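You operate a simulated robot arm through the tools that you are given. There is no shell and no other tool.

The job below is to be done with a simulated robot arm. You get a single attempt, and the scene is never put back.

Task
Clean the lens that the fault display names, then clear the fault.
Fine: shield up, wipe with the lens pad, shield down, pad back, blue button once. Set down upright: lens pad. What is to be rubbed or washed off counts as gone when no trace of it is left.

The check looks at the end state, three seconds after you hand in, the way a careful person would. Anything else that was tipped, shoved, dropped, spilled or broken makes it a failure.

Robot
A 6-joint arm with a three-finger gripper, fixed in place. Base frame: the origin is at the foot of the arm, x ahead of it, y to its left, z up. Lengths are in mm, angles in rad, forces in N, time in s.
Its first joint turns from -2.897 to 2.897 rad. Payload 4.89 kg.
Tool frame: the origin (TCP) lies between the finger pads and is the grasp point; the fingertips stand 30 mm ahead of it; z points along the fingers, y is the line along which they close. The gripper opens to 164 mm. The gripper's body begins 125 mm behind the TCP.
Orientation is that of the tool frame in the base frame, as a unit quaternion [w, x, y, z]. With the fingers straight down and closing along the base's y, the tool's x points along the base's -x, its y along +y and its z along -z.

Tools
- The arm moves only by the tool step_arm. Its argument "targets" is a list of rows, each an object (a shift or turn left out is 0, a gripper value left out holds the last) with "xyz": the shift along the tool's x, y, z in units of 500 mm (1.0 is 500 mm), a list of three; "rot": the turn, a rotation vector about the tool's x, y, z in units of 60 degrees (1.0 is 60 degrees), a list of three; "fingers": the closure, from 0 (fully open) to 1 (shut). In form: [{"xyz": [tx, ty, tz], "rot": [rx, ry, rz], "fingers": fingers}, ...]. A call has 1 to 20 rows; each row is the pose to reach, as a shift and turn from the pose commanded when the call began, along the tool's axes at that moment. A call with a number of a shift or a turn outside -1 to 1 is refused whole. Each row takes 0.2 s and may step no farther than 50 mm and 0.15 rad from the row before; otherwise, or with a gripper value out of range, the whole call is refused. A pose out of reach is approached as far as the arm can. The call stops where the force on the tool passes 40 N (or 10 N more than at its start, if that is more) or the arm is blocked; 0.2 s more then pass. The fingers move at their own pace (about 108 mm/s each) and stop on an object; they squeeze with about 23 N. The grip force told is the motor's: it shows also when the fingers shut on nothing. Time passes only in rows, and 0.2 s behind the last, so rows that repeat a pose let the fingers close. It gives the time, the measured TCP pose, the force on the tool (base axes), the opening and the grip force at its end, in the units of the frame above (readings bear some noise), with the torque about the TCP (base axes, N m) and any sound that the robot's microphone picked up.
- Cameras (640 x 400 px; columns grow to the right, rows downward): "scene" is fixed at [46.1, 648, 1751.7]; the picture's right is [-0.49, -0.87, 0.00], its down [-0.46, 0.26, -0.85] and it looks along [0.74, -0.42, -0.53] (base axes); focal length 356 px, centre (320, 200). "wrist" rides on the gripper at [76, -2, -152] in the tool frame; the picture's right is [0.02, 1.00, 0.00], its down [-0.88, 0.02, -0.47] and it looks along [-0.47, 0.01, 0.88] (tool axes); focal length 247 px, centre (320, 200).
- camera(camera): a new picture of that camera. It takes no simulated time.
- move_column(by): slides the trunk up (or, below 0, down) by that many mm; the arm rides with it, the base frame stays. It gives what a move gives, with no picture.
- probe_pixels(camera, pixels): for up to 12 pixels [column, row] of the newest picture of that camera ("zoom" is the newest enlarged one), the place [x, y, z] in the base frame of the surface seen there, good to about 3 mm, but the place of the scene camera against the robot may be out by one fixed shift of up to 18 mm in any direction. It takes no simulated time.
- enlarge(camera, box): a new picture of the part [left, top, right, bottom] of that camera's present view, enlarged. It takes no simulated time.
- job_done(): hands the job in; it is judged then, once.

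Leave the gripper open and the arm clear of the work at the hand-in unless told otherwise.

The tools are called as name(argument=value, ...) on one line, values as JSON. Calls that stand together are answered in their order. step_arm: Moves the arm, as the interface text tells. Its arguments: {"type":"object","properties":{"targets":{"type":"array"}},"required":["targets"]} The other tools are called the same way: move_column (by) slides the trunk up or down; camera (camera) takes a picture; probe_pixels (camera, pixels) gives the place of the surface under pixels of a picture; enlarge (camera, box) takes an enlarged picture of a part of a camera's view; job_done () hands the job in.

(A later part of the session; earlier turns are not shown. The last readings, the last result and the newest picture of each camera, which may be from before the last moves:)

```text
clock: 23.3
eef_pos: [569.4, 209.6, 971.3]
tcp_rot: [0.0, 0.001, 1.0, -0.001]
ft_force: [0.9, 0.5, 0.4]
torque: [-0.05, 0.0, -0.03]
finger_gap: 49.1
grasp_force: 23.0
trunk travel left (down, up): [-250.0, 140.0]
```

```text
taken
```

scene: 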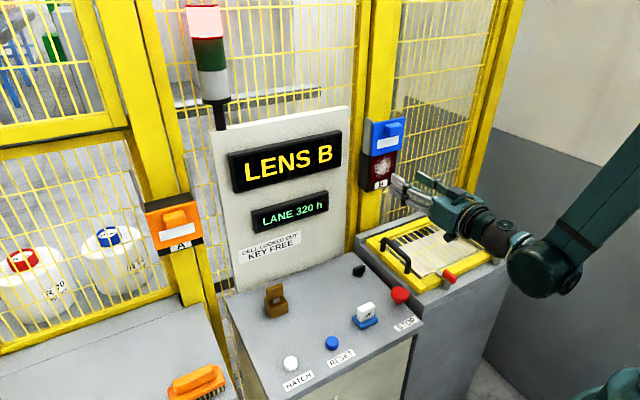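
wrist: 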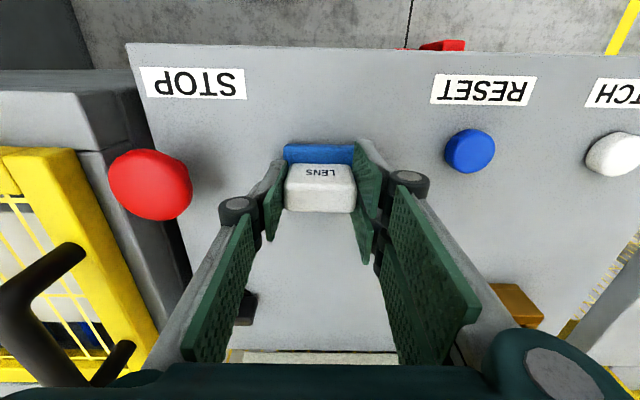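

The handle is firmly held (gap 49 mm, 23 N). I lift straight up to z≈1121, slowly at first.

step_arm(targets=[{"xyz": [0, 0, -0.01]}, {"xyz": [0, 0, -0.03]}, {"xyz": [0, 0, -0.07]}, {"xyz": [0, 0, -0.12]}, {"xyz": [0, 0, -0.18]}, {"xyz": [0, 0, -0.24]}, {"xyz": [0, 0, -0.3]}, {"xyz": [0, 0, -0.3]}])

camera(camera="wrist")

camera(camera="scene")

```text
clock: 25.1
eef_pos: [567.1, 210.7, 1119.7]
tcp_rot: [-0.001, 0.0, 1.0, 0.001]
ft_force: [-0.8, 0.1, -0.9]
torque: [0.06, -0.09, 0.02]
finger_gap: 49.4
grasp_force: 22.7
trunk travel left (down, up): [-250.0, 140.0]
```

```text
taken
```

wrist: 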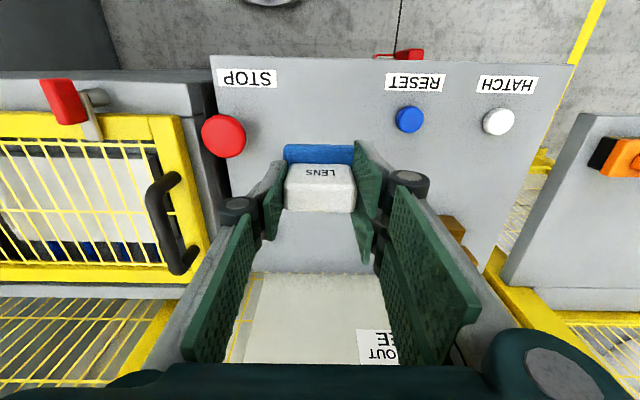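

```text
taken
```

scene: 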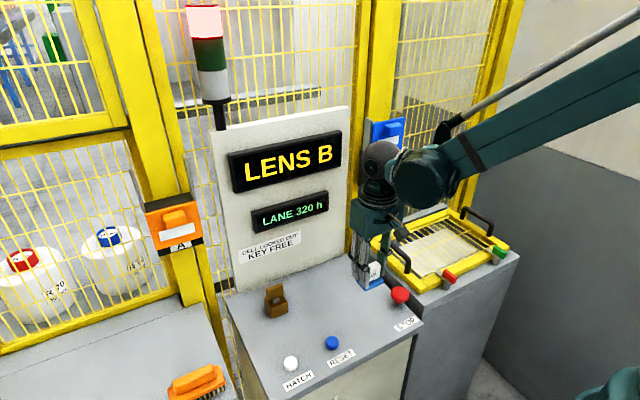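

The pad hangs straight in the grip. Now I turn 45° toward forward while moving to about (619,59,1260).

step_arm(targets=[{"xyz": [-0.013, -0.038, -0.035], "rot": [0, -0.094, 0]}, {"xyz": [-0.026, -0.076, -0.07], "rot": [0, -0.188, 0]}, {"xyz": [-0.038, -0.113, -0.105], "rot": [0, -0.281, 0]}, {"xyz": [-0.051, -0.151, -0.14], "rot": [0, -0.375, 0]}, {"xyz": [-0.064, -0.189, -0.175], "rot": [0, -0.469, 0]}, {"xyz": [-0.077, -0.227, -0.21], "rot": [0, -0.5625, 0]}, {"xyz": [-0.09, -0.264, -0.245], "rot": [0, -0.656, 0]}, {"xyz": [-0.102, -0.302, -0.28], "rot": [0, -0.75, 0]}, {"xyz": [-0.102, -0.302, -0.28], "rot": [0, -0.75, 0]}])

```text
clock: 27.1
eef_pos: [619.5, 59.4, 1260.9]
tcp_rot: [0.382, 0.0, 0.924, 0.0]
ft_force: [-0.1, -1.1, -2.0]
torque: [0.0, -0.02, 0.04]
finger_gap: 49.4
grasp_force: 22.8
trunk travel left (down, up): [-250.0, 140.0]
```

Next the remaining 45° to about (691,-10,1290); the pad face will be at x≈740, short of the shield knob at 775.

step_arm(targets=[{"xyz": [-0.024, -0.023, 0.01], "rot": [0, -0.125, 0]}, {"xyz": [-0.048, -0.046, 0.02], "rot": [0, -0.25, 0]}, {"xyz": [-0.072, -0.069, 0.029], "rot": [0, -0.375, 0]}, {"xyz": [-0.096, -0.092, 0.039], "rot": [0, -0.5, 0]}, {"xyz": [-0.12, -0.115, 0.049], "rot": [0, -0.625, 0]}, {"xyz": [-0.1436, -0.138, 0.0587], "rot": [0, -0.75, 0]}, {"xyz": [-0.1436, -0.138, 0.0587], "rot": [0, -0.75, 0]}])

camera(camera="wrist")

```text
clock: 28.7
eef_pos: [687.2, -1.8, 1289.9]
tcp_rot: [0.693, -0.006, 0.721, 0.005]
ft_force: [-1.1, 0.5, 0.1]
torque: [-0.03, 0.06, -0.06]
finger_gap: 49.2
grasp_force: 23.4
out of reach, approached as far as the arm can: row 6, 7
trunk travel left (down, up): [-250.0, 140.0]
```

```text
taken
```

wrist: 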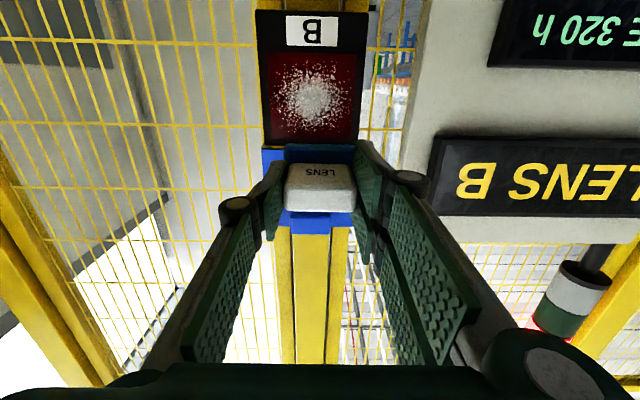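

The last rows were again flagged out of reach (tool at 88°). I hold still a moment to see whether it settles, before changing the trunk.

step_arm(targets=[{"xyz": [0, 0, 0]}, {"xyz": [0, 0, 0.02]}, {"xyz": [0, 0, 0.02]}])

```text
clock: 29.5
eef_pos: [698.4, -0.4, 1289.0]
tcp_rot: [0.707, 0.0, 0.707, 0.0]
ft_force: [0.6, 0.5, -0.3]
torque: [0.02, -0.03, 0.0]
finger_gap: 49.2
grasp_force: 22.5
trunk travel left (down, up): [-250.0, 140.0]
```

It settled: tool straight forward at (698,-0.4,1289). Now I lower the trunk 60 mm so that the lens height is within comfortable reach (TCP goes to z≈1229; nothing lies below there).

move_column(by=-60)

camera(camera="wrist")

camera(camera="scene")

```text
clock: 30.5
eef_pos: [698.1, -1.0, 1229.1]
tcp_rot: [0.706, 0.0, 0.708, 0.0]
ft_force: [0.4, 0.1, -0.4]
torque: [0.03, 0.02, -0.01]
finger_gap: 49.0
grasp_force: 22.5
trunk travel left (down, up): [-190.0, 200.0]
```

```text
taken
```

wrist: 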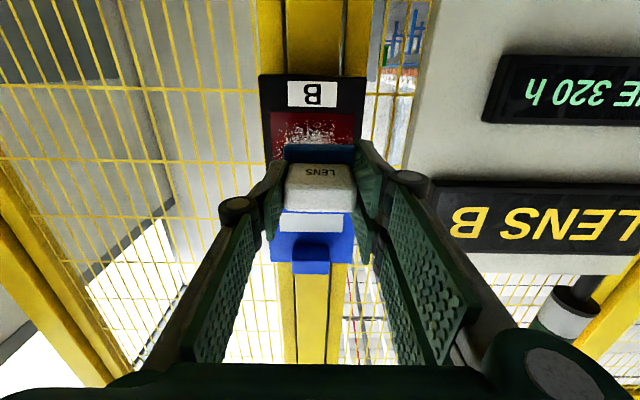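

```text
taken
```

scene: 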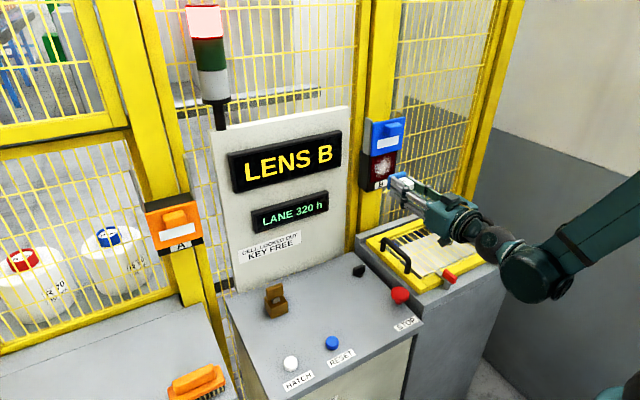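

Reach is fine now. I bring the pad toward the lens centre (y -10, z 1236), stopping at TCP x≈760 with the pad face about 8 mm from the glass.

step_arm(targets=[{"xyz": [-0.007, -0.009, 0.05]}, {"xyz": [-0.014, -0.018, 0.1]}, {"xyz": [-0.014, -0.018, 0.124]}, {"xyz": [-0.014, -0.018, 0.124]}])

enlarge(camera="scene", box=[340, 100, 460, 220])

camera(camera="wrist")

```text
clock: 31.5
eef_pos: [761.9, -10.5, 1235.5]
tcp_rot: [0.706, 0.001, 0.708, -0.001]
ft_force: [0.3, 0.2, -1.0]
torque: [0.04, -0.01, 0.02]
finger_gap: 49.2
grasp_force: 23.1
out of reach, approached as far as the arm can: row 1
trunk travel left (down, up): [-190.0, 200.0]
```

```text
3.33 times, centred on (400, 160) of scene
```

zoom: 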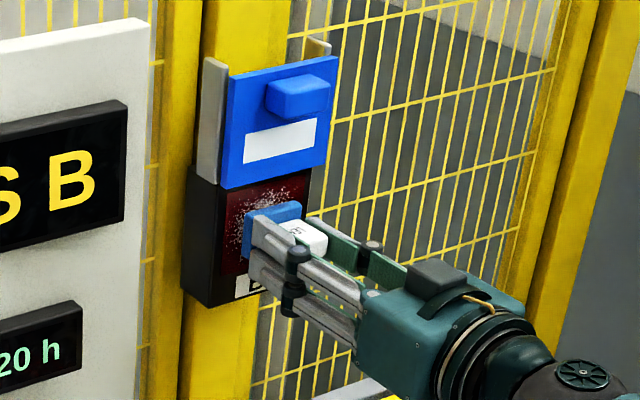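

```text
taken
```

wrist: 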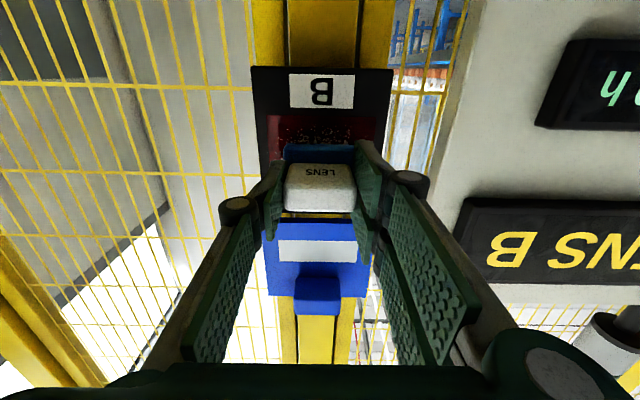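

The pad is just before the lens. I press forward in small steps of 2 mm, up to 8 mm, watching the force.

step_arm(targets=[{"xyz": [0, 0, 0.004]}, {"xyz": [0, 0, 0.008]}, {"xyz": [0, 0, 0.012]}, {"xyz": [0, 0, 0.012]}])

```text
clock: 32.5
eef_pos: [767.1, -10.2, 1236.1]
tcp_rot: [0.706, -0.001, 0.708, 0.001]
ft_force: [-0.8, 1.4, -1.7]
torque: [-0.01, 0.03, 0.0]
finger_gap: 49.3
grasp_force: 23.1
trunk travel left (down, up): [-190.0, 200.0]
```

No contact yet at x≈767. I go on 1 mm at a time.

step_arm(targets=[{"xyz": [0, 0, 0.002]}, {"xyz": [0, 0, 0.004]}, {"xyz": [0, 0, 0.004]}])

```text
clock: 33.3
eef_pos: [768.8, -9.3, 1236.9]
tcp_rot: [0.707, 0.001, 0.708, -0.001]
ft_force: [-0.9, -1.0, -1.3]
torque: [-0.02, -0.03, -0.03]
finger_gap: 49.2
grasp_force: 23.1
trunk travel left (down, up): [-190.0, 200.0]
```

step_arm(targets=[{"xyz": [0, 0, 0.002]}, {"xyz": [0, 0, 0.004]}, {"xyz": [0, 0, 0.004]}])

```text
clock: 34.1
eef_pos: [768.7, -10.4, 1235.9]
tcp_rot: [0.707, 0.0, 0.707, 0.0]
ft_force: [-15.4, 1.0, -0.3]
torque: [0.01, -0.03, 0.1]
finger_gap: 49.3
grasp_force: 22.5
trunk travel left (down, up): [-190.0, 200.0]
```

Contact: 15 N pressing, pad flat (torques near zero). Now I wipe over the entire lens in a raster: pad centre y from -28 to +8, z from 1213 to 1261, keeping its top edge below the shield edge at 1291.

step_arm(targets=[{"xyz": [-0.026, 0, 0]}, {"xyz": [-0.05, 0, 0]}, {"xyz": [-0.05, -0.018, 0]}, {"xyz": [-0.05, -0.036, 0]}, {"xyz": [-0.026, -0.036, 0]}, {"xyz": [0, -0.036, 0]}, {"xyz": [0.024, -0.036, 0]}, {"xyz": [0.046, -0.036, 0]}, {"xyz": [0.046, -0.018, 0]}, {"xyz": [0.046, 0, 0]}, {"xyz": [0.024, 0, 0]}, {"xyz": [0, 0, 0]}, {"xyz": [-0.026, 0, 0]}, {"xyz": [-0.05, 0, 0]}, {"xyz": [-0.05, 0.018, 0]}, {"xyz": [-0.05, 0.036, 0]}, {"xyz": [-0.026, 0.036, 0]}, {"xyz": [0, 0.036, 0]}, {"xyz": [0.024, 0.036, 0]}, {"xyz": [0.046, 0.036, 0]}])

camera(camera="wrist")

enlarge(camera="scene", box=[350, 110, 430, 210])

```text
clock: 38.3
eef_pos: [768.4, 7.5, 1213.9]
tcp_rot: [0.708, 0.0, 0.707, 0.001]
ft_force: [-0.8, 0.5, 0.5]
torque: [0.0, 0.0, 0.02]
finger_gap: 49.3
grasp_force: 23.1
trunk travel left (down, up): [-190.0, 200.0]
```

```text
taken
```

wrist: 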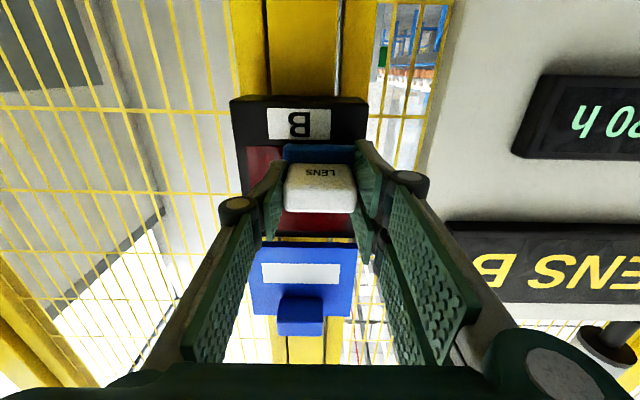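

```text
4.00 times, centred on (390, 160) of scene
```

zoom: 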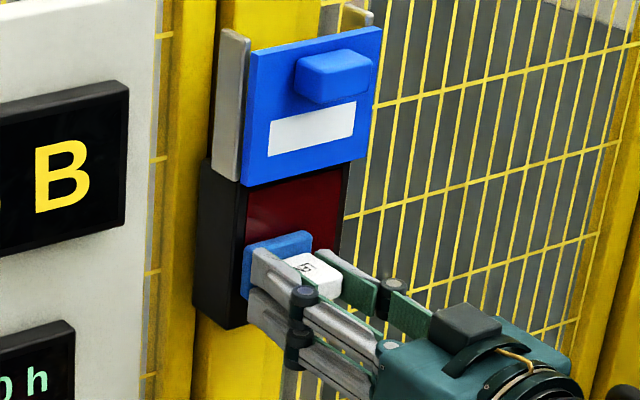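

Most dust is gone already, but the force is now near 0, so the pressing has relaxed. I press 1.5 mm further here and read the force.

step_arm(targets=[{"xyz": [0, 0, 0.002]}, {"xyz": [0, 0, 0.003]}, {"xyz": [0, 0, 0.003]}])

```text
clock: 39.1
eef_pos: [769.2, 7.3, 1215.4]
tcp_rot: [0.708, 0.001, 0.707, -0.001]
ft_force: [-18.9, -0.2, -8.2]
torque: [-0.02, 0.26, -0.03]
finger_gap: 49.6
grasp_force: 22.8
trunk travel left (down, up): [-190.0, 200.0]
```

19 N now. I wipe a second full raster in the opposite order, ending at the centre and backing off 15 mm.

step_arm(targets=[{"xyz": [-0.024, 0, 0]}, {"xyz": [-0.048, 0, 0]}, {"xyz": [-0.072, 0, 0]}, {"xyz": [-0.094, 0, 0]}, {"xyz": [-0.094, -0.018, 0]}, {"xyz": [-0.094, -0.036, 0]}, {"xyz": [-0.072, -0.036, 0]}, {"xyz": [-0.048, -0.036, 0]}, {"xyz": [-0.024, -0.036, 0]}, {"xyz": [0, -0.036, 0]}, {"xyz": [0, -0.054, 0]}, {"xyz": [0, -0.073, 0]}, {"xyz": [-0.024, -0.073, 0]}, {"xyz": [-0.048, -0.073, 0]}, {"xyz": [-0.072, -0.073, 0]}, {"xyz": [-0.094, -0.073, 0]}, {"xyz": [-0.094, -0.054, 0]}, {"xyz": [-0.072, -0.036, 0]}, {"xyz": [-0.048, -0.036, 0]}, {"xyz": [-0.048, -0.036, -0.03]}])

camera(camera="wrist")

enlarge(camera="scene", box=[350, 110, 430, 210])

```text
clock: 43.3
eef_pos: [756.9, -9.1, 1236.6]
tcp_rot: [0.707, 0.0, 0.707, 0.0]
ft_force: [1.2, 0.4, -1.5]
torque: [0.01, -0.06, 0.02]
finger_gap: 49.6
grasp_force: 23.4
trunk travel left (down, up): [-190.0, 200.0]
```

```text
taken
```

wrist: 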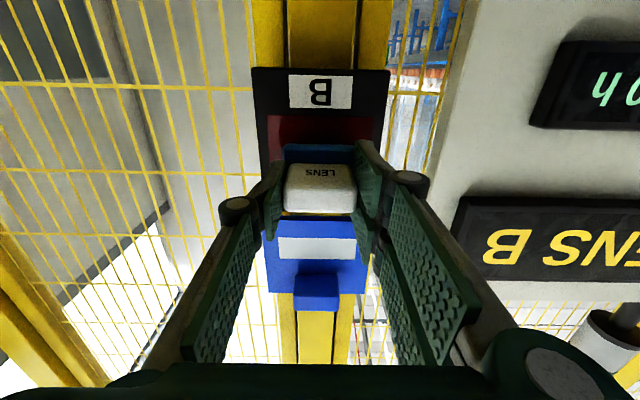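

```text
4.00 times, centred on (390, 160) of scene
```

zoom: 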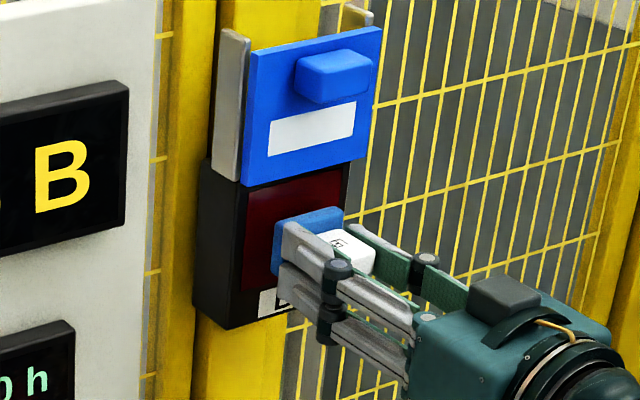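

The lens looks clear. I back away 60 mm and rise 55 mm so the wrist camera sees the whole lens for inspection.

step_arm(targets=[{"xyz": [0, 0, -0.06]}, {"xyz": [0, 0.01, -0.116]}, {"xyz": [-0.06, 0.018, -0.116]}, {"xyz": [-0.11, 0.018, -0.116]}, {"xyz": [-0.11, 0.018, -0.116]}])

camera(camera="wrist")

enlarge(camera="wrist", box=[250, 20, 380, 160])

enlarge(camera="scene", box=[365, 140, 405, 200])

```text
clock: 44.5
eef_pos: [696.6, -1.7, 1289.5]
tcp_rot: [0.707, 0.0, 0.707, 0.0]
ft_force: [0.2, -0.1, -0.7]
torque: [0.0, 0.06, -0.02]
finger_gap: 49.1
grasp_force: 23.0
trunk travel left (down, up): [-190.0, 200.0]
```

```text
taken
```

wrist: 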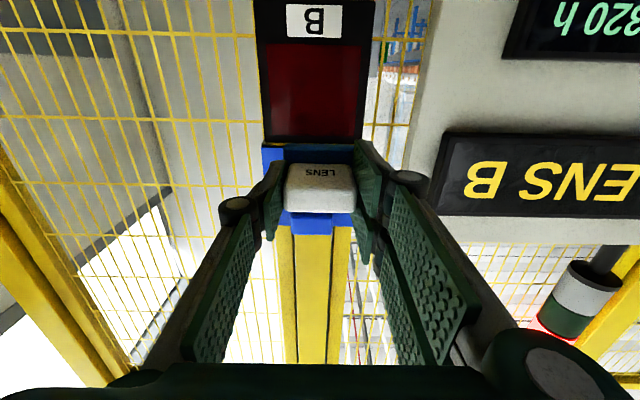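

```text
2.86 times, centred on (315, 90) of wrist
```

zoom: 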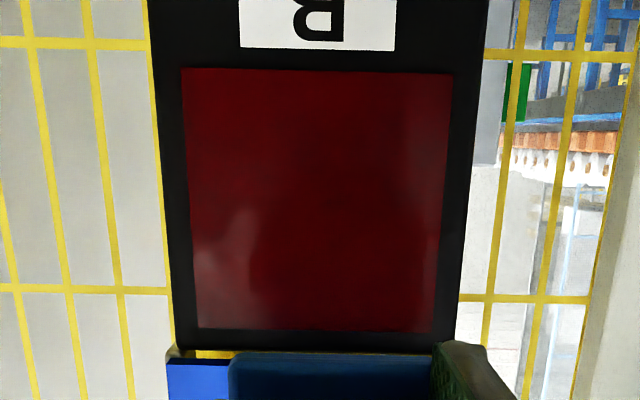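

```text
6.67 times, centred on (385, 170) of scene
```

zoom: 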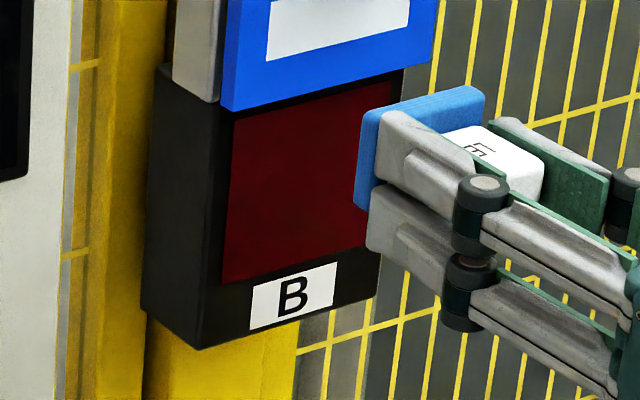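

No dust specks remain. There are faint pale blotches at (240,240) and (425,230) of the enlargement which may be reflections; I enlarge more, then compare from a different position.

enlarge(camera="wrist", box=[262, 40, 368, 142])

step_arm(targets=[{"xyz": [-0.05, 0.03, 0]}, {"xyz": [-0.07, 0.06, 0]}, {"xyz": [-0.07, 0.06, 0]}])

camera(camera="wrist")

enlarge(camera="wrist", box=[235, 0, 355, 130])

```text
3.92 times, centred on (315, 91) of wrist
```

zoom: 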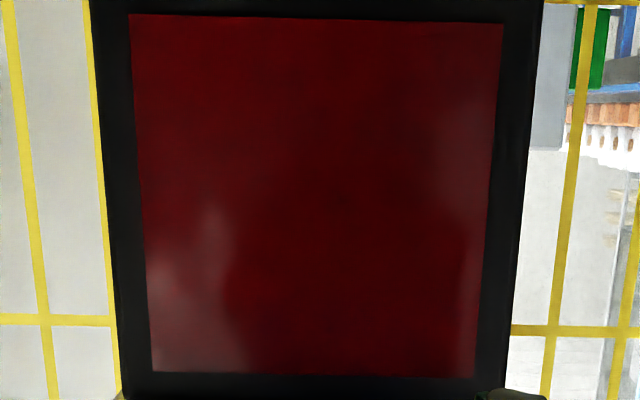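

```text
clock: 45.3
eef_pos: [696.6, 27.6, 1325.0]
tcp_rot: [0.707, 0.0, 0.707, 0.0]
ft_force: [-1.6, 0.1, -0.2]
torque: [0.01, 0.05, 0.02]
finger_gap: 49.3
grasp_force: 23.4
trunk travel left (down, up): [-190.0, 200.0]
```

```text
taken
```

wrist: 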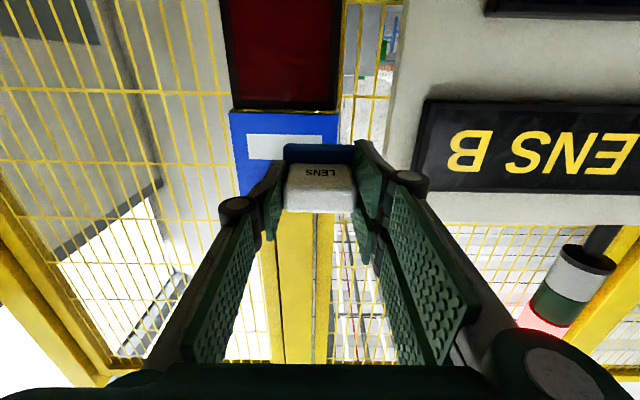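

```text
3.08 times, centred on (295, 65) of wrist
```

zoom: 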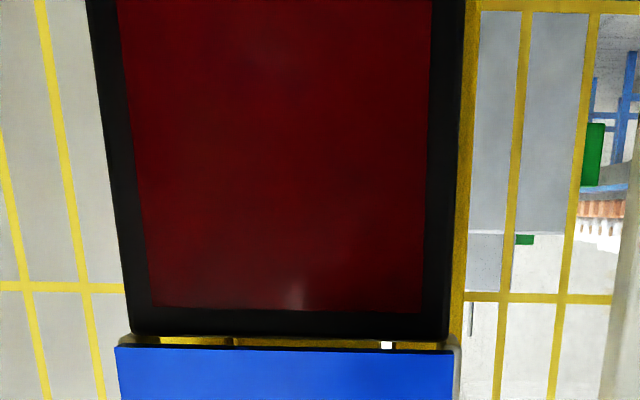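

The pale blotches moved with my viewpoint, so they are only reflections; the lens is clean. Next the shield goes down before the pad goes back: I will push the knob down from above with the held pad's foot, since the shield slid very lightly. I raise the trunk 60 mm again (pad face at x≈746 stays clear of the knob at 775).

move_column(by=60)

step_arm(targets=[{"xyz": [-0.02, -0.02, 0]}, {"xyz": [-0.05, -0.05, 0]}, {"xyz": [-0.075, -0.074, 0]}, {"xyz": [-0.075, -0.074, 0]}])

camera(camera="wrist")

enlarge(camera="scene", box=[340, 70, 460, 190])

```text
clock: 46.3
eef_pos: [697.4, 27.3, 1385.3]
tcp_rot: [0.706, 0.0, 0.709, 0.0]
ft_force: [-0.1, 0.0, -0.5]
torque: [-0.04, -0.04, -0.03]
finger_gap: 49.5
grasp_force: 23.2
trunk travel left (down, up): [-250.0, 140.0]
```

```text
clock: 47.3
eef_pos: [697.6, -9.9, 1422.8]
tcp_rot: [0.706, 0.002, 0.708, -0.002]
ft_force: [-0.2, 0.3, 0.0]
torque: [0.02, 0.05, 0.06]
finger_gap: 49.4
grasp_force: 22.4
trunk travel left (down, up): [-250.0, 140.0]
```

```text
taken
```

wrist: 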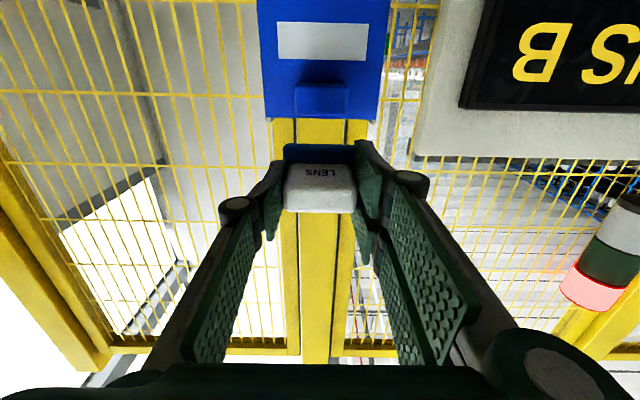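

```text
3.33 times, centred on (400, 130) of scene
```

zoom: 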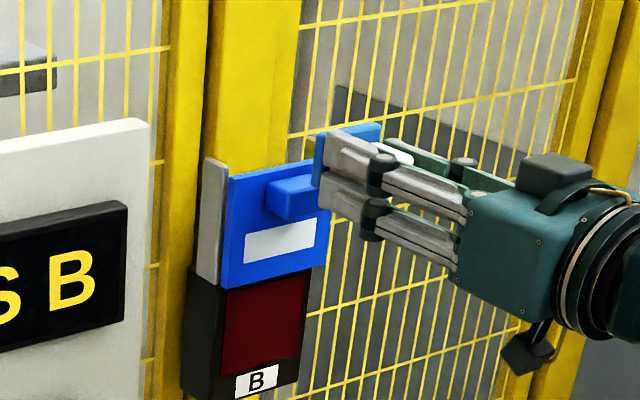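

I check heights: the knob shows at (321,98), the plate's top edge at row ~120, and the pad foot's lower edge at row ~145.

probe_pixels(camera="wrist", pixels=[[321, 90], [321, 100], [321, 110], [321, 113], [285, 117], [360, 117], [320, 148], [320, 155], [290, 150], [350, 150], [300, 98], [344, 98]])

enlarge(camera="wrist", box=[260, 70, 390, 220])

```text
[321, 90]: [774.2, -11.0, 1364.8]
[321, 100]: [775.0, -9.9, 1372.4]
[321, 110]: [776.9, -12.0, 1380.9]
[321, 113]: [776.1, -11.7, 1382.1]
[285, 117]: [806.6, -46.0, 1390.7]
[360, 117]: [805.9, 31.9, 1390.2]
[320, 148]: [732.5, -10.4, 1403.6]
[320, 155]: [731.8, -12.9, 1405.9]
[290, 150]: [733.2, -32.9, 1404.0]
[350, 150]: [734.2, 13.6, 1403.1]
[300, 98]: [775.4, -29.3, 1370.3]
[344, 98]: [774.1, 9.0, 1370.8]
```

```text
2.67 times, centred on (325, 145) of wrist
```

zoom: 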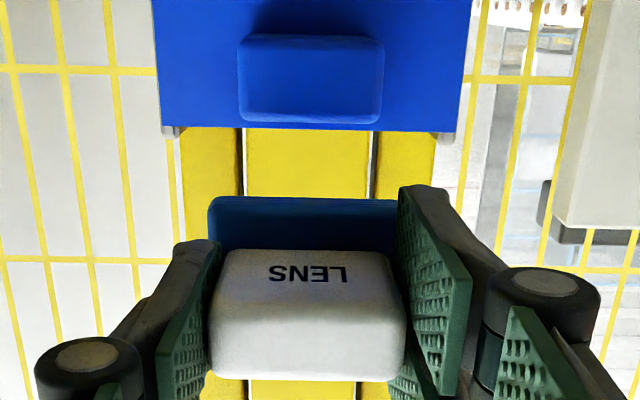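

The knob top is near z≈1385 and the pad foot's lower edge near 1398. I move forward to TCP x≈746, so the foot (x 781–795) stands over the knob (775–805) with its face 10 mm short of the plate.

step_arm(targets=[{"xyz": [0, 0, 0.05]}, {"xyz": [0, 0, 0.097]}, {"xyz": [0, 0, 0.097]}])

enlarge(camera="scene", box=[360, 90, 440, 170])

enlarge(camera="wrist", box=[250, 60, 390, 220])

```text
clock: 48.1
eef_pos: [747.2, -9.5, 1422.6]
tcp_rot: [0.707, 0.001, 0.708, -0.001]
ft_force: [1.4, -0.4, -1.3]
torque: [0.03, -0.04, -0.02]
finger_gap: 49.4
grasp_force: 23.2
trunk travel left (down, up): [-250.0, 140.0]
```

```text
5.00 times, centred on (400, 130) of scene
```

zoom: 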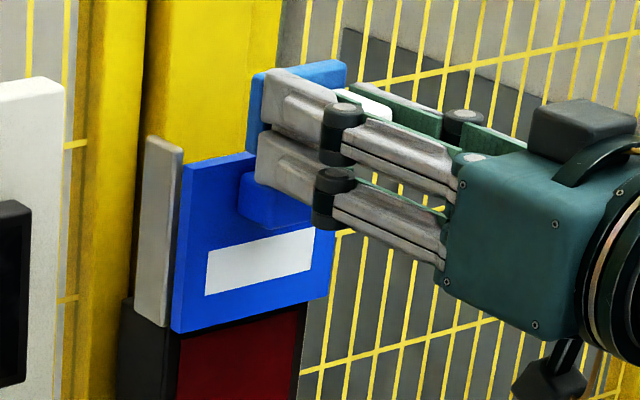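

```text
2.50 times, centred on (320, 140) of wrist
```

zoom: 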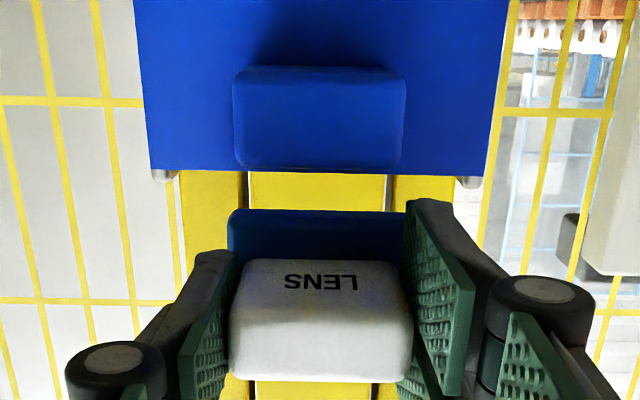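

Well placed above the knob. I lower 22 mm in 4 mm steps, watching the upward force on contact.

step_arm(targets=[{"xyz": [0.008, 0, 0]}, {"xyz": [0.016, 0, 0]}, {"xyz": [0.024, 0, 0]}, {"xyz": [0.032, 0, 0]}, {"xyz": [0.038, 0, 0]}, {"xyz": [0.044, 0, 0]}])

enlarge(camera="scene", box=[360, 90, 440, 170])

enlarge(camera="wrist", box=[250, 60, 390, 220])

```text
clock: 49.5
eef_pos: [746.1, -8.3, 1401.1]
tcp_rot: [0.707, 0.0, 0.707, 0.0]
ft_force: [1.2, 0.0, -1.0]
torque: [-0.01, 0.01, -0.03]
finger_gap: 49.2
grasp_force: 22.7
trunk travel left (down, up): [-250.0, 140.0]
```

```text
5.00 times, centred on (400, 130) of scene
```

zoom: 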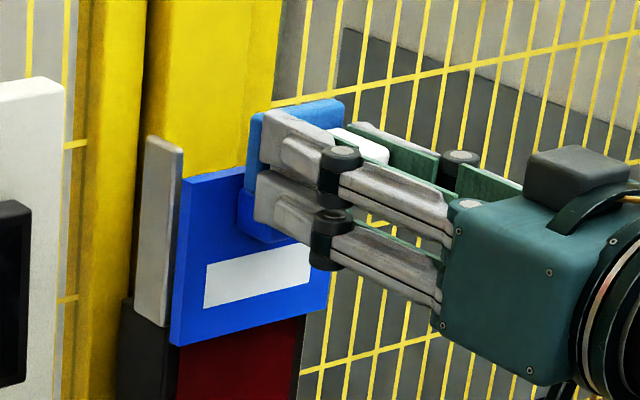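

```text
2.50 times, centred on (320, 140) of wrist
```

zoom: 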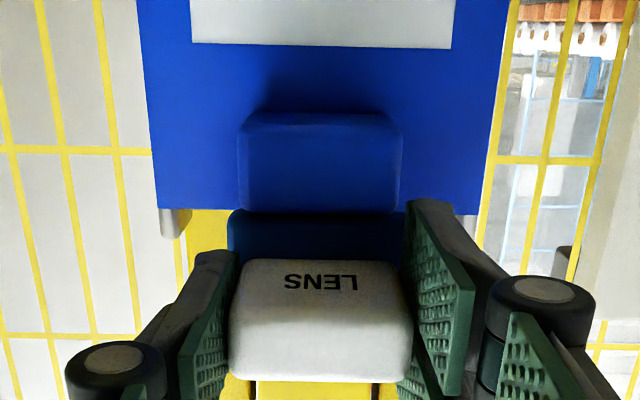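

The shield is sliding down ahead of the pad with hardly any force (1 N). I continue down 86 mm in even steps.

step_arm(targets=[{"xyz": [0.009, 0, 0]}, {"xyz": [0.018, 0, 0]}, {"xyz": [0.027, 0, 0]}, {"xyz": [0.036, 0, 0]}, {"xyz": [0.045, 0, 0]}, {"xyz": [0.054, 0, 0]}, {"xyz": [0.063, 0, 0]}, {"xyz": [0.072, 0, 0]}, {"xyz": [0.081, 0, 0]}, {"xyz": [0.09, 0, 0]}, {"xyz": [0.099, 0, 0]}, {"xyz": [0.108, 0, 0]}, {"xyz": [0.117, 0, 0]}, {"xyz": [0.126, 0, 0]}, {"xyz": [0.135, 0, 0]}, {"xyz": [0.144, 0, 0]}, {"xyz": [0.153, 0, 0]}, {"xyz": [0.162, 0, 0]}, {"xyz": [0.168, 0, 0]}, {"xyz": [0.172, 0, 0]}])

enlarge(camera="scene", box=[350, 100, 450, 200])

camera(camera="wrist")

```text
clock: 53.7
eef_pos: [746.7, -9.2, 1314.7]
tcp_rot: [0.706, 0.0, 0.709, 0.0]
ft_force: [0.1, 0.1, -1.4]
torque: [-0.02, 0.02, 0.0]
finger_gap: 49.2
grasp_force: 22.8
trunk travel left (down, up): [-250.0, 140.0]
```

```text
4.00 times, centred on (400, 150) of scene
```

zoom: 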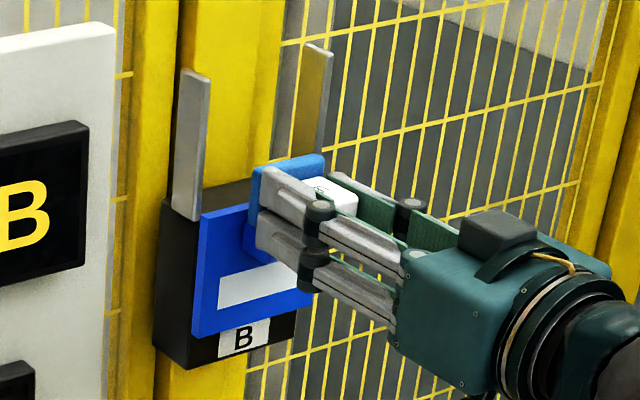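

```text
taken
```

wrist: 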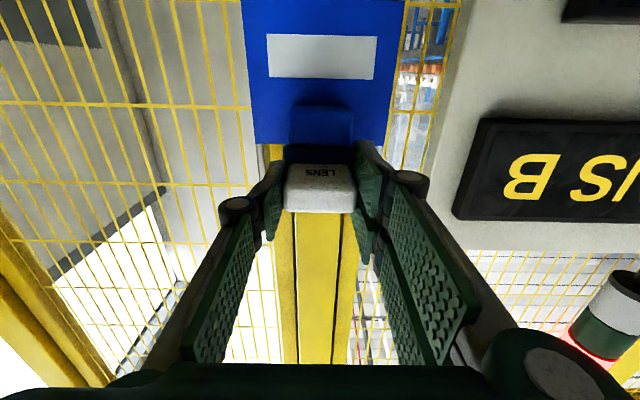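

The shield is almost down. I press on a further 1.5 mm per step, until the bottom stop answers with force.

step_arm(targets=[{"xyz": [0.003, 0, 0]}, {"xyz": [0.006, 0, 0]}, {"xyz": [0.009, 0, 0]}, {"xyz": [0.009, 0, 0]}])

```text
clock: 54.7
eef_pos: [745.6, -11.2, 1311.1]
tcp_rot: [0.707, 0.001, 0.708, -0.001]
ft_force: [0.8, -0.4, -0.3]
torque: [-0.02, 0.02, -0.01]
finger_gap: 49.2
grasp_force: 23.2
trunk travel left (down, up): [-250.0, 140.0]
```

step_arm(targets=[{"xyz": [0.002, 0, 0]}, {"xyz": [0.004, 0, 0]}, {"xyz": [0.006, 0, 0]}, {"xyz": [0.006, 0, 0]}])

```text
clock: 55.7
eef_pos: [744.7, -10.0, 1305.8]
tcp_rot: [0.707, 0.0, 0.707, 0.0]
ft_force: [-2.1, -0.6, 20.8]
torque: [-0.01, -0.83, -0.03]
finger_gap: 49.4
grasp_force: 22.8
trunk travel left (down, up): [-250.0, 140.0]
```

20.8 N upward: the shield is on its bottom stop. I lift off 25 mm, then back away 60 mm and look at shield and pad.

step_arm(targets=[{"xyz": [-0.02, 0, 0]}, {"xyz": [-0.05, 0, 0]}, {"xyz": [-0.05, 0, -0.06]}, {"xyz": [-0.05, 0.005, -0.11]}, {"xyz": [-0.05, 0.005, -0.11]}])

camera(camera="wrist")

enlarge(camera="scene", box=[350, 110, 450, 210])

```text
clock: 56.9
eef_pos: [690.2, -7.0, 1331.1]
tcp_rot: [0.707, 0.0, 0.708, 0.0]
ft_force: [-1.6, 0.6, -0.3]
torque: [-0.01, 0.04, 0.01]
finger_gap: 49.3
grasp_force: 23.7
trunk travel left (down, up): [-250.0, 140.0]
```

```text
taken
```

wrist: 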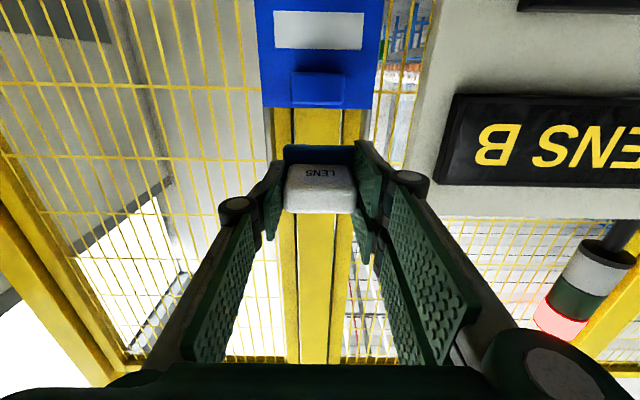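

```text
4.00 times, centred on (400, 160) of scene
```

zoom: 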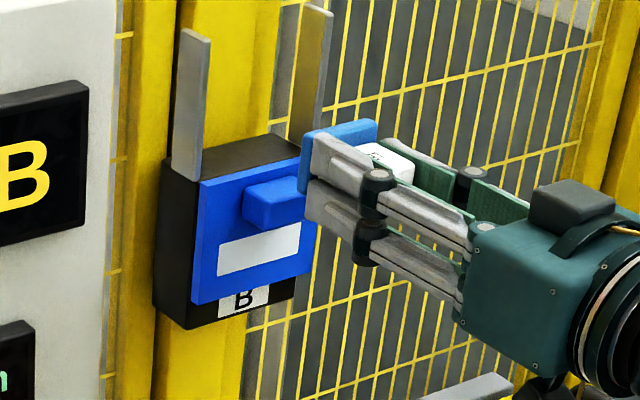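

The shield looks fully down again (label B partly covered as at the start). I verify its height with a probe and check the pad's hold.

probe_pixels(camera="wrist", pixels=[[318, 78], [318, 88], [318, 98], [280, 104], [360, 104], [318, 50], [320, 150], [295, 150], [345, 150]])

enlarge(camera="scene", box=[340, 110, 430, 220])

enlarge(camera="wrist", box=[250, 60, 390, 220])

```text
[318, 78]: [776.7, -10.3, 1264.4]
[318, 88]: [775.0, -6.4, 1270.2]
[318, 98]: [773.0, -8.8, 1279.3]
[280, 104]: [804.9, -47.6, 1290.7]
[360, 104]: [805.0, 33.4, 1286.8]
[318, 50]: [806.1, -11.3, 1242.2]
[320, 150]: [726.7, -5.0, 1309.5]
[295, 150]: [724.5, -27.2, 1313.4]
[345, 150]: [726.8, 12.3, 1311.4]
```

```text
3.64 times, centred on (385, 165) of scene
```

zoom: 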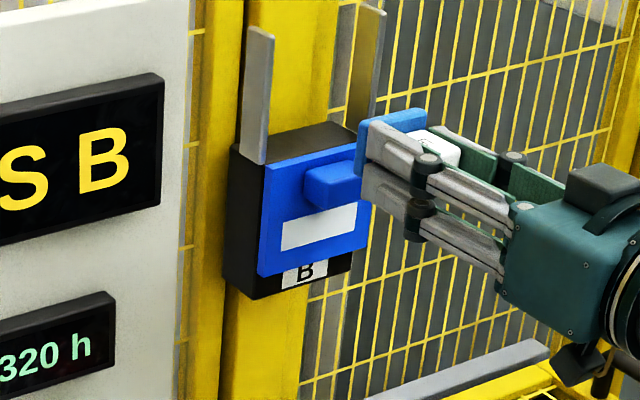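

```text
2.50 times, centred on (320, 140) of wrist
```

zoom: 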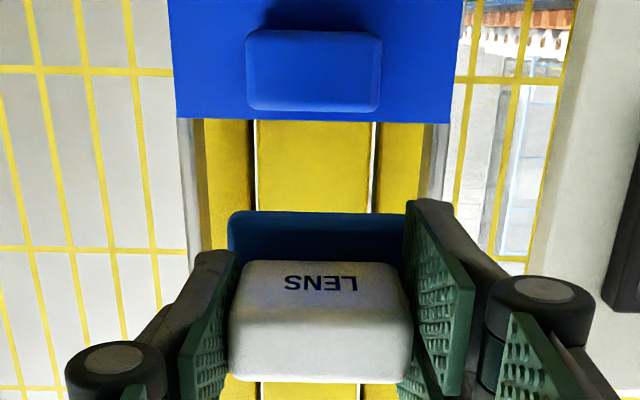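

The shield sits exactly as at the start and the pad is still square in the grip. Now the pad goes back: first 45° of turning toward down while moving to about (620,60,1300).

step_arm(targets=[{"xyz": [0.01, 0.022, -0.023], "rot": [0, 0.125, 0]}, {"xyz": [0.02, 0.045, -0.046], "rot": [0, 0.25, 0]}, {"xyz": [0.03, 0.067, -0.07], "rot": [0, 0.375, 0]}, {"xyz": [0.04, 0.09, -0.093], "rot": [0, 0.5, 0]}, {"xyz": [0.05, 0.112, -0.117], "rot": [0, 0.625, 0]}, {"xyz": [0.062, 0.134, -0.14], "rot": [0, 0.75, 0]}, {"xyz": [0.062, 0.134, -0.14], "rot": [0, 0.75, 0]}])

```text
clock: 58.5
eef_pos: [621.9, 61.6, 1302.0]
tcp_rot: [0.382, -0.001, 0.924, 0.0]
ft_force: [0.8, -0.2, 0.0]
torque: [0.0, 0.05, -0.03]
finger_gap: 49.4
grasp_force: 22.8
out of reach, approached as far as the arm can: row 1
trunk travel left (down, up): [-250.0, 140.0]
```

Next the other 45°, to above the pad's place at about (569,210,1120).

step_arm(targets=[{"xyz": [0.041, 0.037, 0.023], "rot": [0, 0.094, 0]}, {"xyz": [0.083, 0.074, 0.046], "rot": [0, 0.188, 0]}, {"xyz": [0.124, 0.111, 0.068], "rot": [0, 0.281, 0]}, {"xyz": [0.165, 0.149, 0.091], "rot": [0, 0.375, 0]}, {"xyz": [0.207, 0.186, 0.114], "rot": [0, 0.469, 0]}, {"xyz": [0.248, 0.223, 0.137], "rot": [0, 0.5625, 0]}, {"xyz": [0.29, 0.26, 0.159], "rot": [0, 0.656, 0]}, {"xyz": [0.331, 0.297, 0.182], "rot": [0, 0.75, 0]}, {"xyz": [0.331, 0.297, 0.182], "rot": [0, 0.75, 0]}])

camera(camera="wrist")

camera(camera="scene")

```text
clock: 60.5
eef_pos: [570.7, 210.8, 1118.1]
tcp_rot: [-0.001, 0.001, 1.0, 0.0]
ft_force: [2.0, 0.3, -0.6]
torque: [-0.07, 0.16, -0.02]
finger_gap: 49.0
grasp_force: 23.0
trunk travel left (down, up): [-250.0, 140.0]
```

```text
taken
```

wrist: 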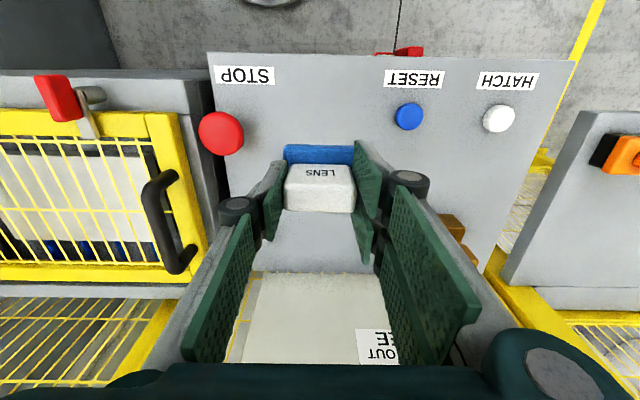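

```text
taken
```

scene: 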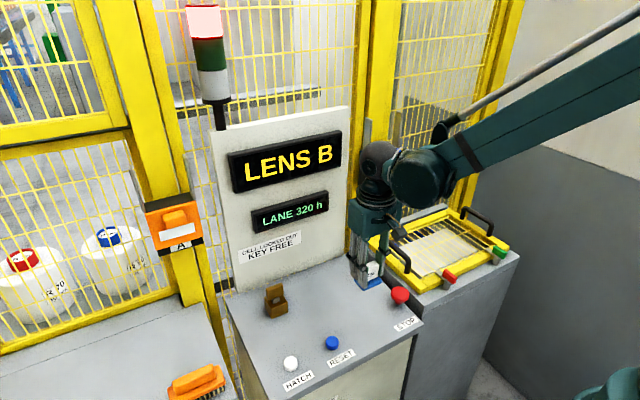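

The pad is above its place. I descend to about 4 mm above the table (TCP z≈975), with small x/y corrections to the original spot (569, 209.5).

step_arm(targets=[{"xyz": [0.002, -0.002, 0.07]}, {"xyz": [0.002, -0.002, 0.14]}, {"xyz": [0.002, -0.002, 0.2]}, {"xyz": [0.002, -0.002, 0.25]}, {"xyz": [0.002, -0.002, 0.275]}, {"xyz": [0.002, -0.002, 0.286]}, {"xyz": [0.002, -0.002, 0.286]}])

enlarge(camera="scene", box=[330, 260, 420, 350])

```text
clock: 62.1
eef_pos: [567.2, 208.1, 976.6]
tcp_rot: [-0.001, 0.0, 1.0, 0.001]
ft_force: [0.1, 0.1, -0.4]
torque: [-0.01, 0.01, 0.0]
finger_gap: 49.2
grasp_force: 23.4
trunk travel left (down, up): [-250.0, 140.0]
```

```text
4.44 times, centred on (375, 305) of scene
```

zoom: 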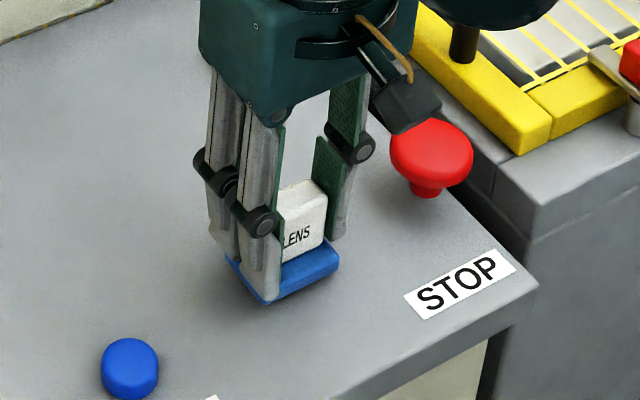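

Still about 5–6 mm above contact. I lower 1.5 mm at a time and look for the table.

step_arm(targets=[{"xyz": [-0.002, 0.002, 0.003]}, {"xyz": [-0.002, 0.002, 0.006]}, {"xyz": [-0.002, 0.002, 0.009]}, {"xyz": [-0.002, 0.002, 0.009]}])

```text
clock: 63.1
eef_pos: [567.3, 208.7, 971.7]
tcp_rot: [-0.001, 0.001, 1.0, 0.0]
ft_force: [-0.4, -0.1, -1.4]
torque: [0.01, -0.03, -0.01]
finger_gap: 49.4
grasp_force: 23.1
trunk travel left (down, up): [-250.0, 140.0]
```

step_arm(targets=[{"xyz": [0, 0, 0.0015]}, {"xyz": [0, 0, 0.003]}, {"xyz": [0, 0, 0.003]}])

```text
clock: 63.9
eef_pos: [568.9, 209.4, 971.9]
tcp_rot: [-0.001, 0.0, 1.0, -0.001]
ft_force: [-0.7, 0.2, -0.4]
torque: [-0.03, 0.0, 0.01]
finger_gap: 49.4
grasp_force: 22.6
trunk travel left (down, up): [-250.0, 140.0]
```

No contact force yet. Another 1.5 mm.

step_arm(targets=[{"xyz": [0, 0, 0.0015]}, {"xyz": [0, 0, 0.003]}, {"xyz": [0, 0, 0.003]}])

```text
clock: 64.7
eef_pos: [568.1, 209.2, 968.9]
tcp_rot: [-0.001, 0.001, 1.0, 0.0]
ft_force: [3.4, 0.2, 10.8]
torque: [-0.21, 0.06, 0.03]
finger_gap: 49.0
grasp_force: 23.3
trunk travel left (down, up): [-250.0, 140.0]
```

The pad stands on the table (10.8 N). I ease off 1 mm and open the fingers to 82 mm.

step_arm(targets=[{"xyz": [0, 0, -0.002]}, {"xyz": [0, 0, -0.002], "fingers": 0.65}, {"xyz": [0, 0, -0.002], "fingers": 0.55}, {"xyz": [0, 0, -0.002], "fingers": 0.5}, {"xyz": [0, 0, -0.002]}])

camera(camera="wrist")

```text
clock: 65.9
eef_pos: [566.8, 209.3, 970.3]
tcp_rot: [-0.001, 0.001, 1.0, 0.0]
ft_force: [0.1, -0.2, 0.4]
torque: [0.0, -0.02, 0.03]
finger_gap: 81.8
grasp_force: 0.1
trunk travel left (down, up): [-250.0, 140.0]
```

```text
taken
```

wrist: 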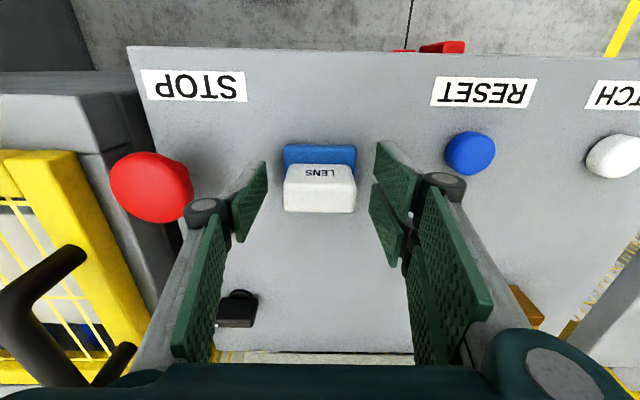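

The pad stands upright on its place. I rise 130 mm straight up, then close the fingers and move over the blue RESET button near (548,325).

step_arm(targets=[{"xyz": [0, 0, -0.03]}, {"xyz": [0, 0, -0.1]}, {"xyz": [0, 0, -0.18]}, {"xyz": [0, 0, -0.26]}, {"xyz": [0.02, 0.08, -0.26], "fingers": 0.7}, {"xyz": [0.03, 0.16, -0.26], "fingers": 1.0}, {"xyz": [0.04, 0.232, -0.26]}, {"xyz": [0.04, 0.232, -0.26]}, {"xyz": [0.04, 0.232, -0.26]}])

camera(camera="wrist")

enlarge(camera="scene", box=[260, 250, 430, 390])

```text
clock: 67.9
eef_pos: [549.3, 325.3, 1100.3]
tcp_rot: [-0.001, 0.001, 1.0, 0.001]
ft_force: [-0.8, 1.1, 0.6]
torque: [-0.07, -0.04, 0.05]
finger_gap: 0.2
grasp_force: 23.3
trunk travel left (down, up): [-250.0, 140.0]
```

```text
taken
```

wrist: 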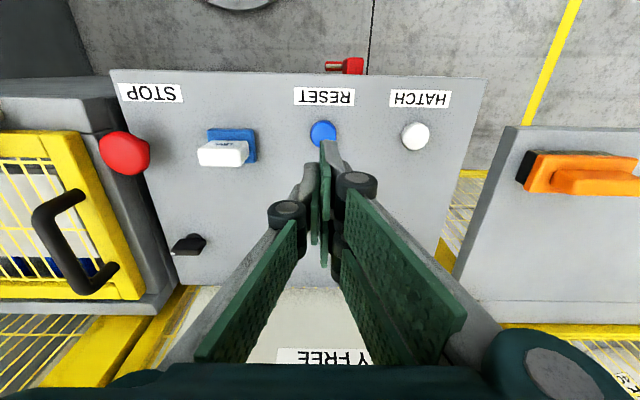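

```text
2.86 times, centred on (345, 320) of scene
```

zoom: 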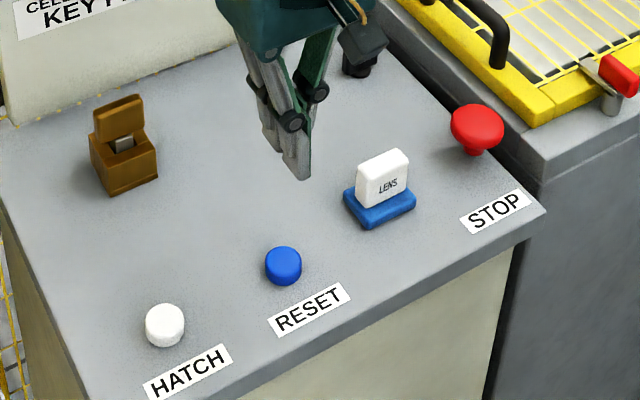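

The pad is back and upright. I probe the blue button at (322,130) to centre on it.

probe_pixels(camera="wrist", pixels=[[314, 130], [320, 127], [330, 130], [322, 123], [318, 138], [311, 132], [335, 132], [200, 150], [245, 150], [212, 155], [240, 135]])

enlarge(camera="wrist", box=[290, 105, 360, 165])

```text
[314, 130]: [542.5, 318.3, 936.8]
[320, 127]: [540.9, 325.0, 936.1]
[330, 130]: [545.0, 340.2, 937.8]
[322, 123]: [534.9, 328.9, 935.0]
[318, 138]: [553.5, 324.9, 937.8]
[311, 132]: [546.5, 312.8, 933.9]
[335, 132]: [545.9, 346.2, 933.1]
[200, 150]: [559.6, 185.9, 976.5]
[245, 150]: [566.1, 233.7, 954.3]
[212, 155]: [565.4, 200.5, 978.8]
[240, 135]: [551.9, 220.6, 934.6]
```

```text
6.67 times, centred on (325, 135) of wrist
```

zoom: 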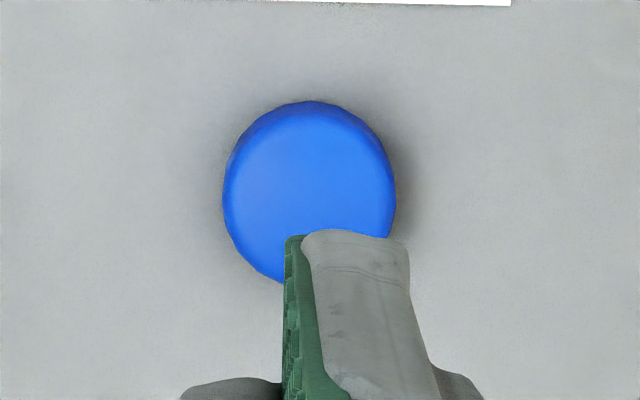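

The button centre is about (547.5, 328), its top z≈938. I adjust by (-2,+2.5) mm and descend with closed fingers to TCP z≈975, tips about 7 mm above the button.

step_arm(targets=[{"xyz": [0.004, 0.005, 0.06]}, {"xyz": [0.004, 0.005, 0.13]}, {"xyz": [0.004, 0.005, 0.19]}, {"xyz": [0.004, 0.005, 0.23]}, {"xyz": [0.004, 0.005, 0.25]}, {"xyz": [0.004, 0.005, 0.25]}])

camera(camera="wrist")

enlarge(camera="scene", box=[290, 290, 380, 370])

```text
clock: 69.3
eef_pos: [546.4, 329.4, 974.9]
tcp_rot: [-0.001, 0.001, 1.0, 0.001]
ft_force: [-0.3, -0.4, -0.1]
torque: [0.01, 0.0, 0.01]
finger_gap: 0.2
grasp_force: 22.8
trunk travel left (down, up): [-250.0, 140.0]
```

```text
taken
```

wrist: 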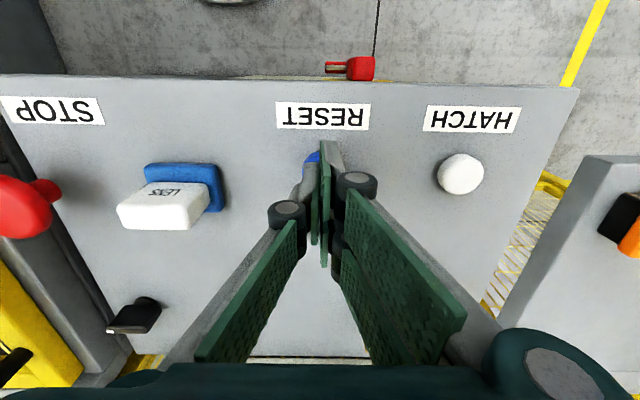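

```text
5.00 times, centred on (335, 330) of scene
```

zoom: 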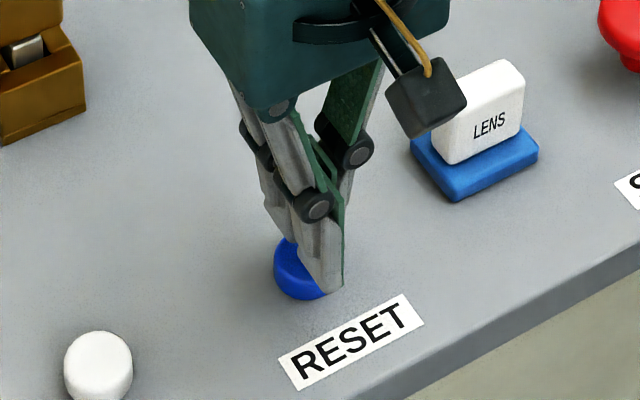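

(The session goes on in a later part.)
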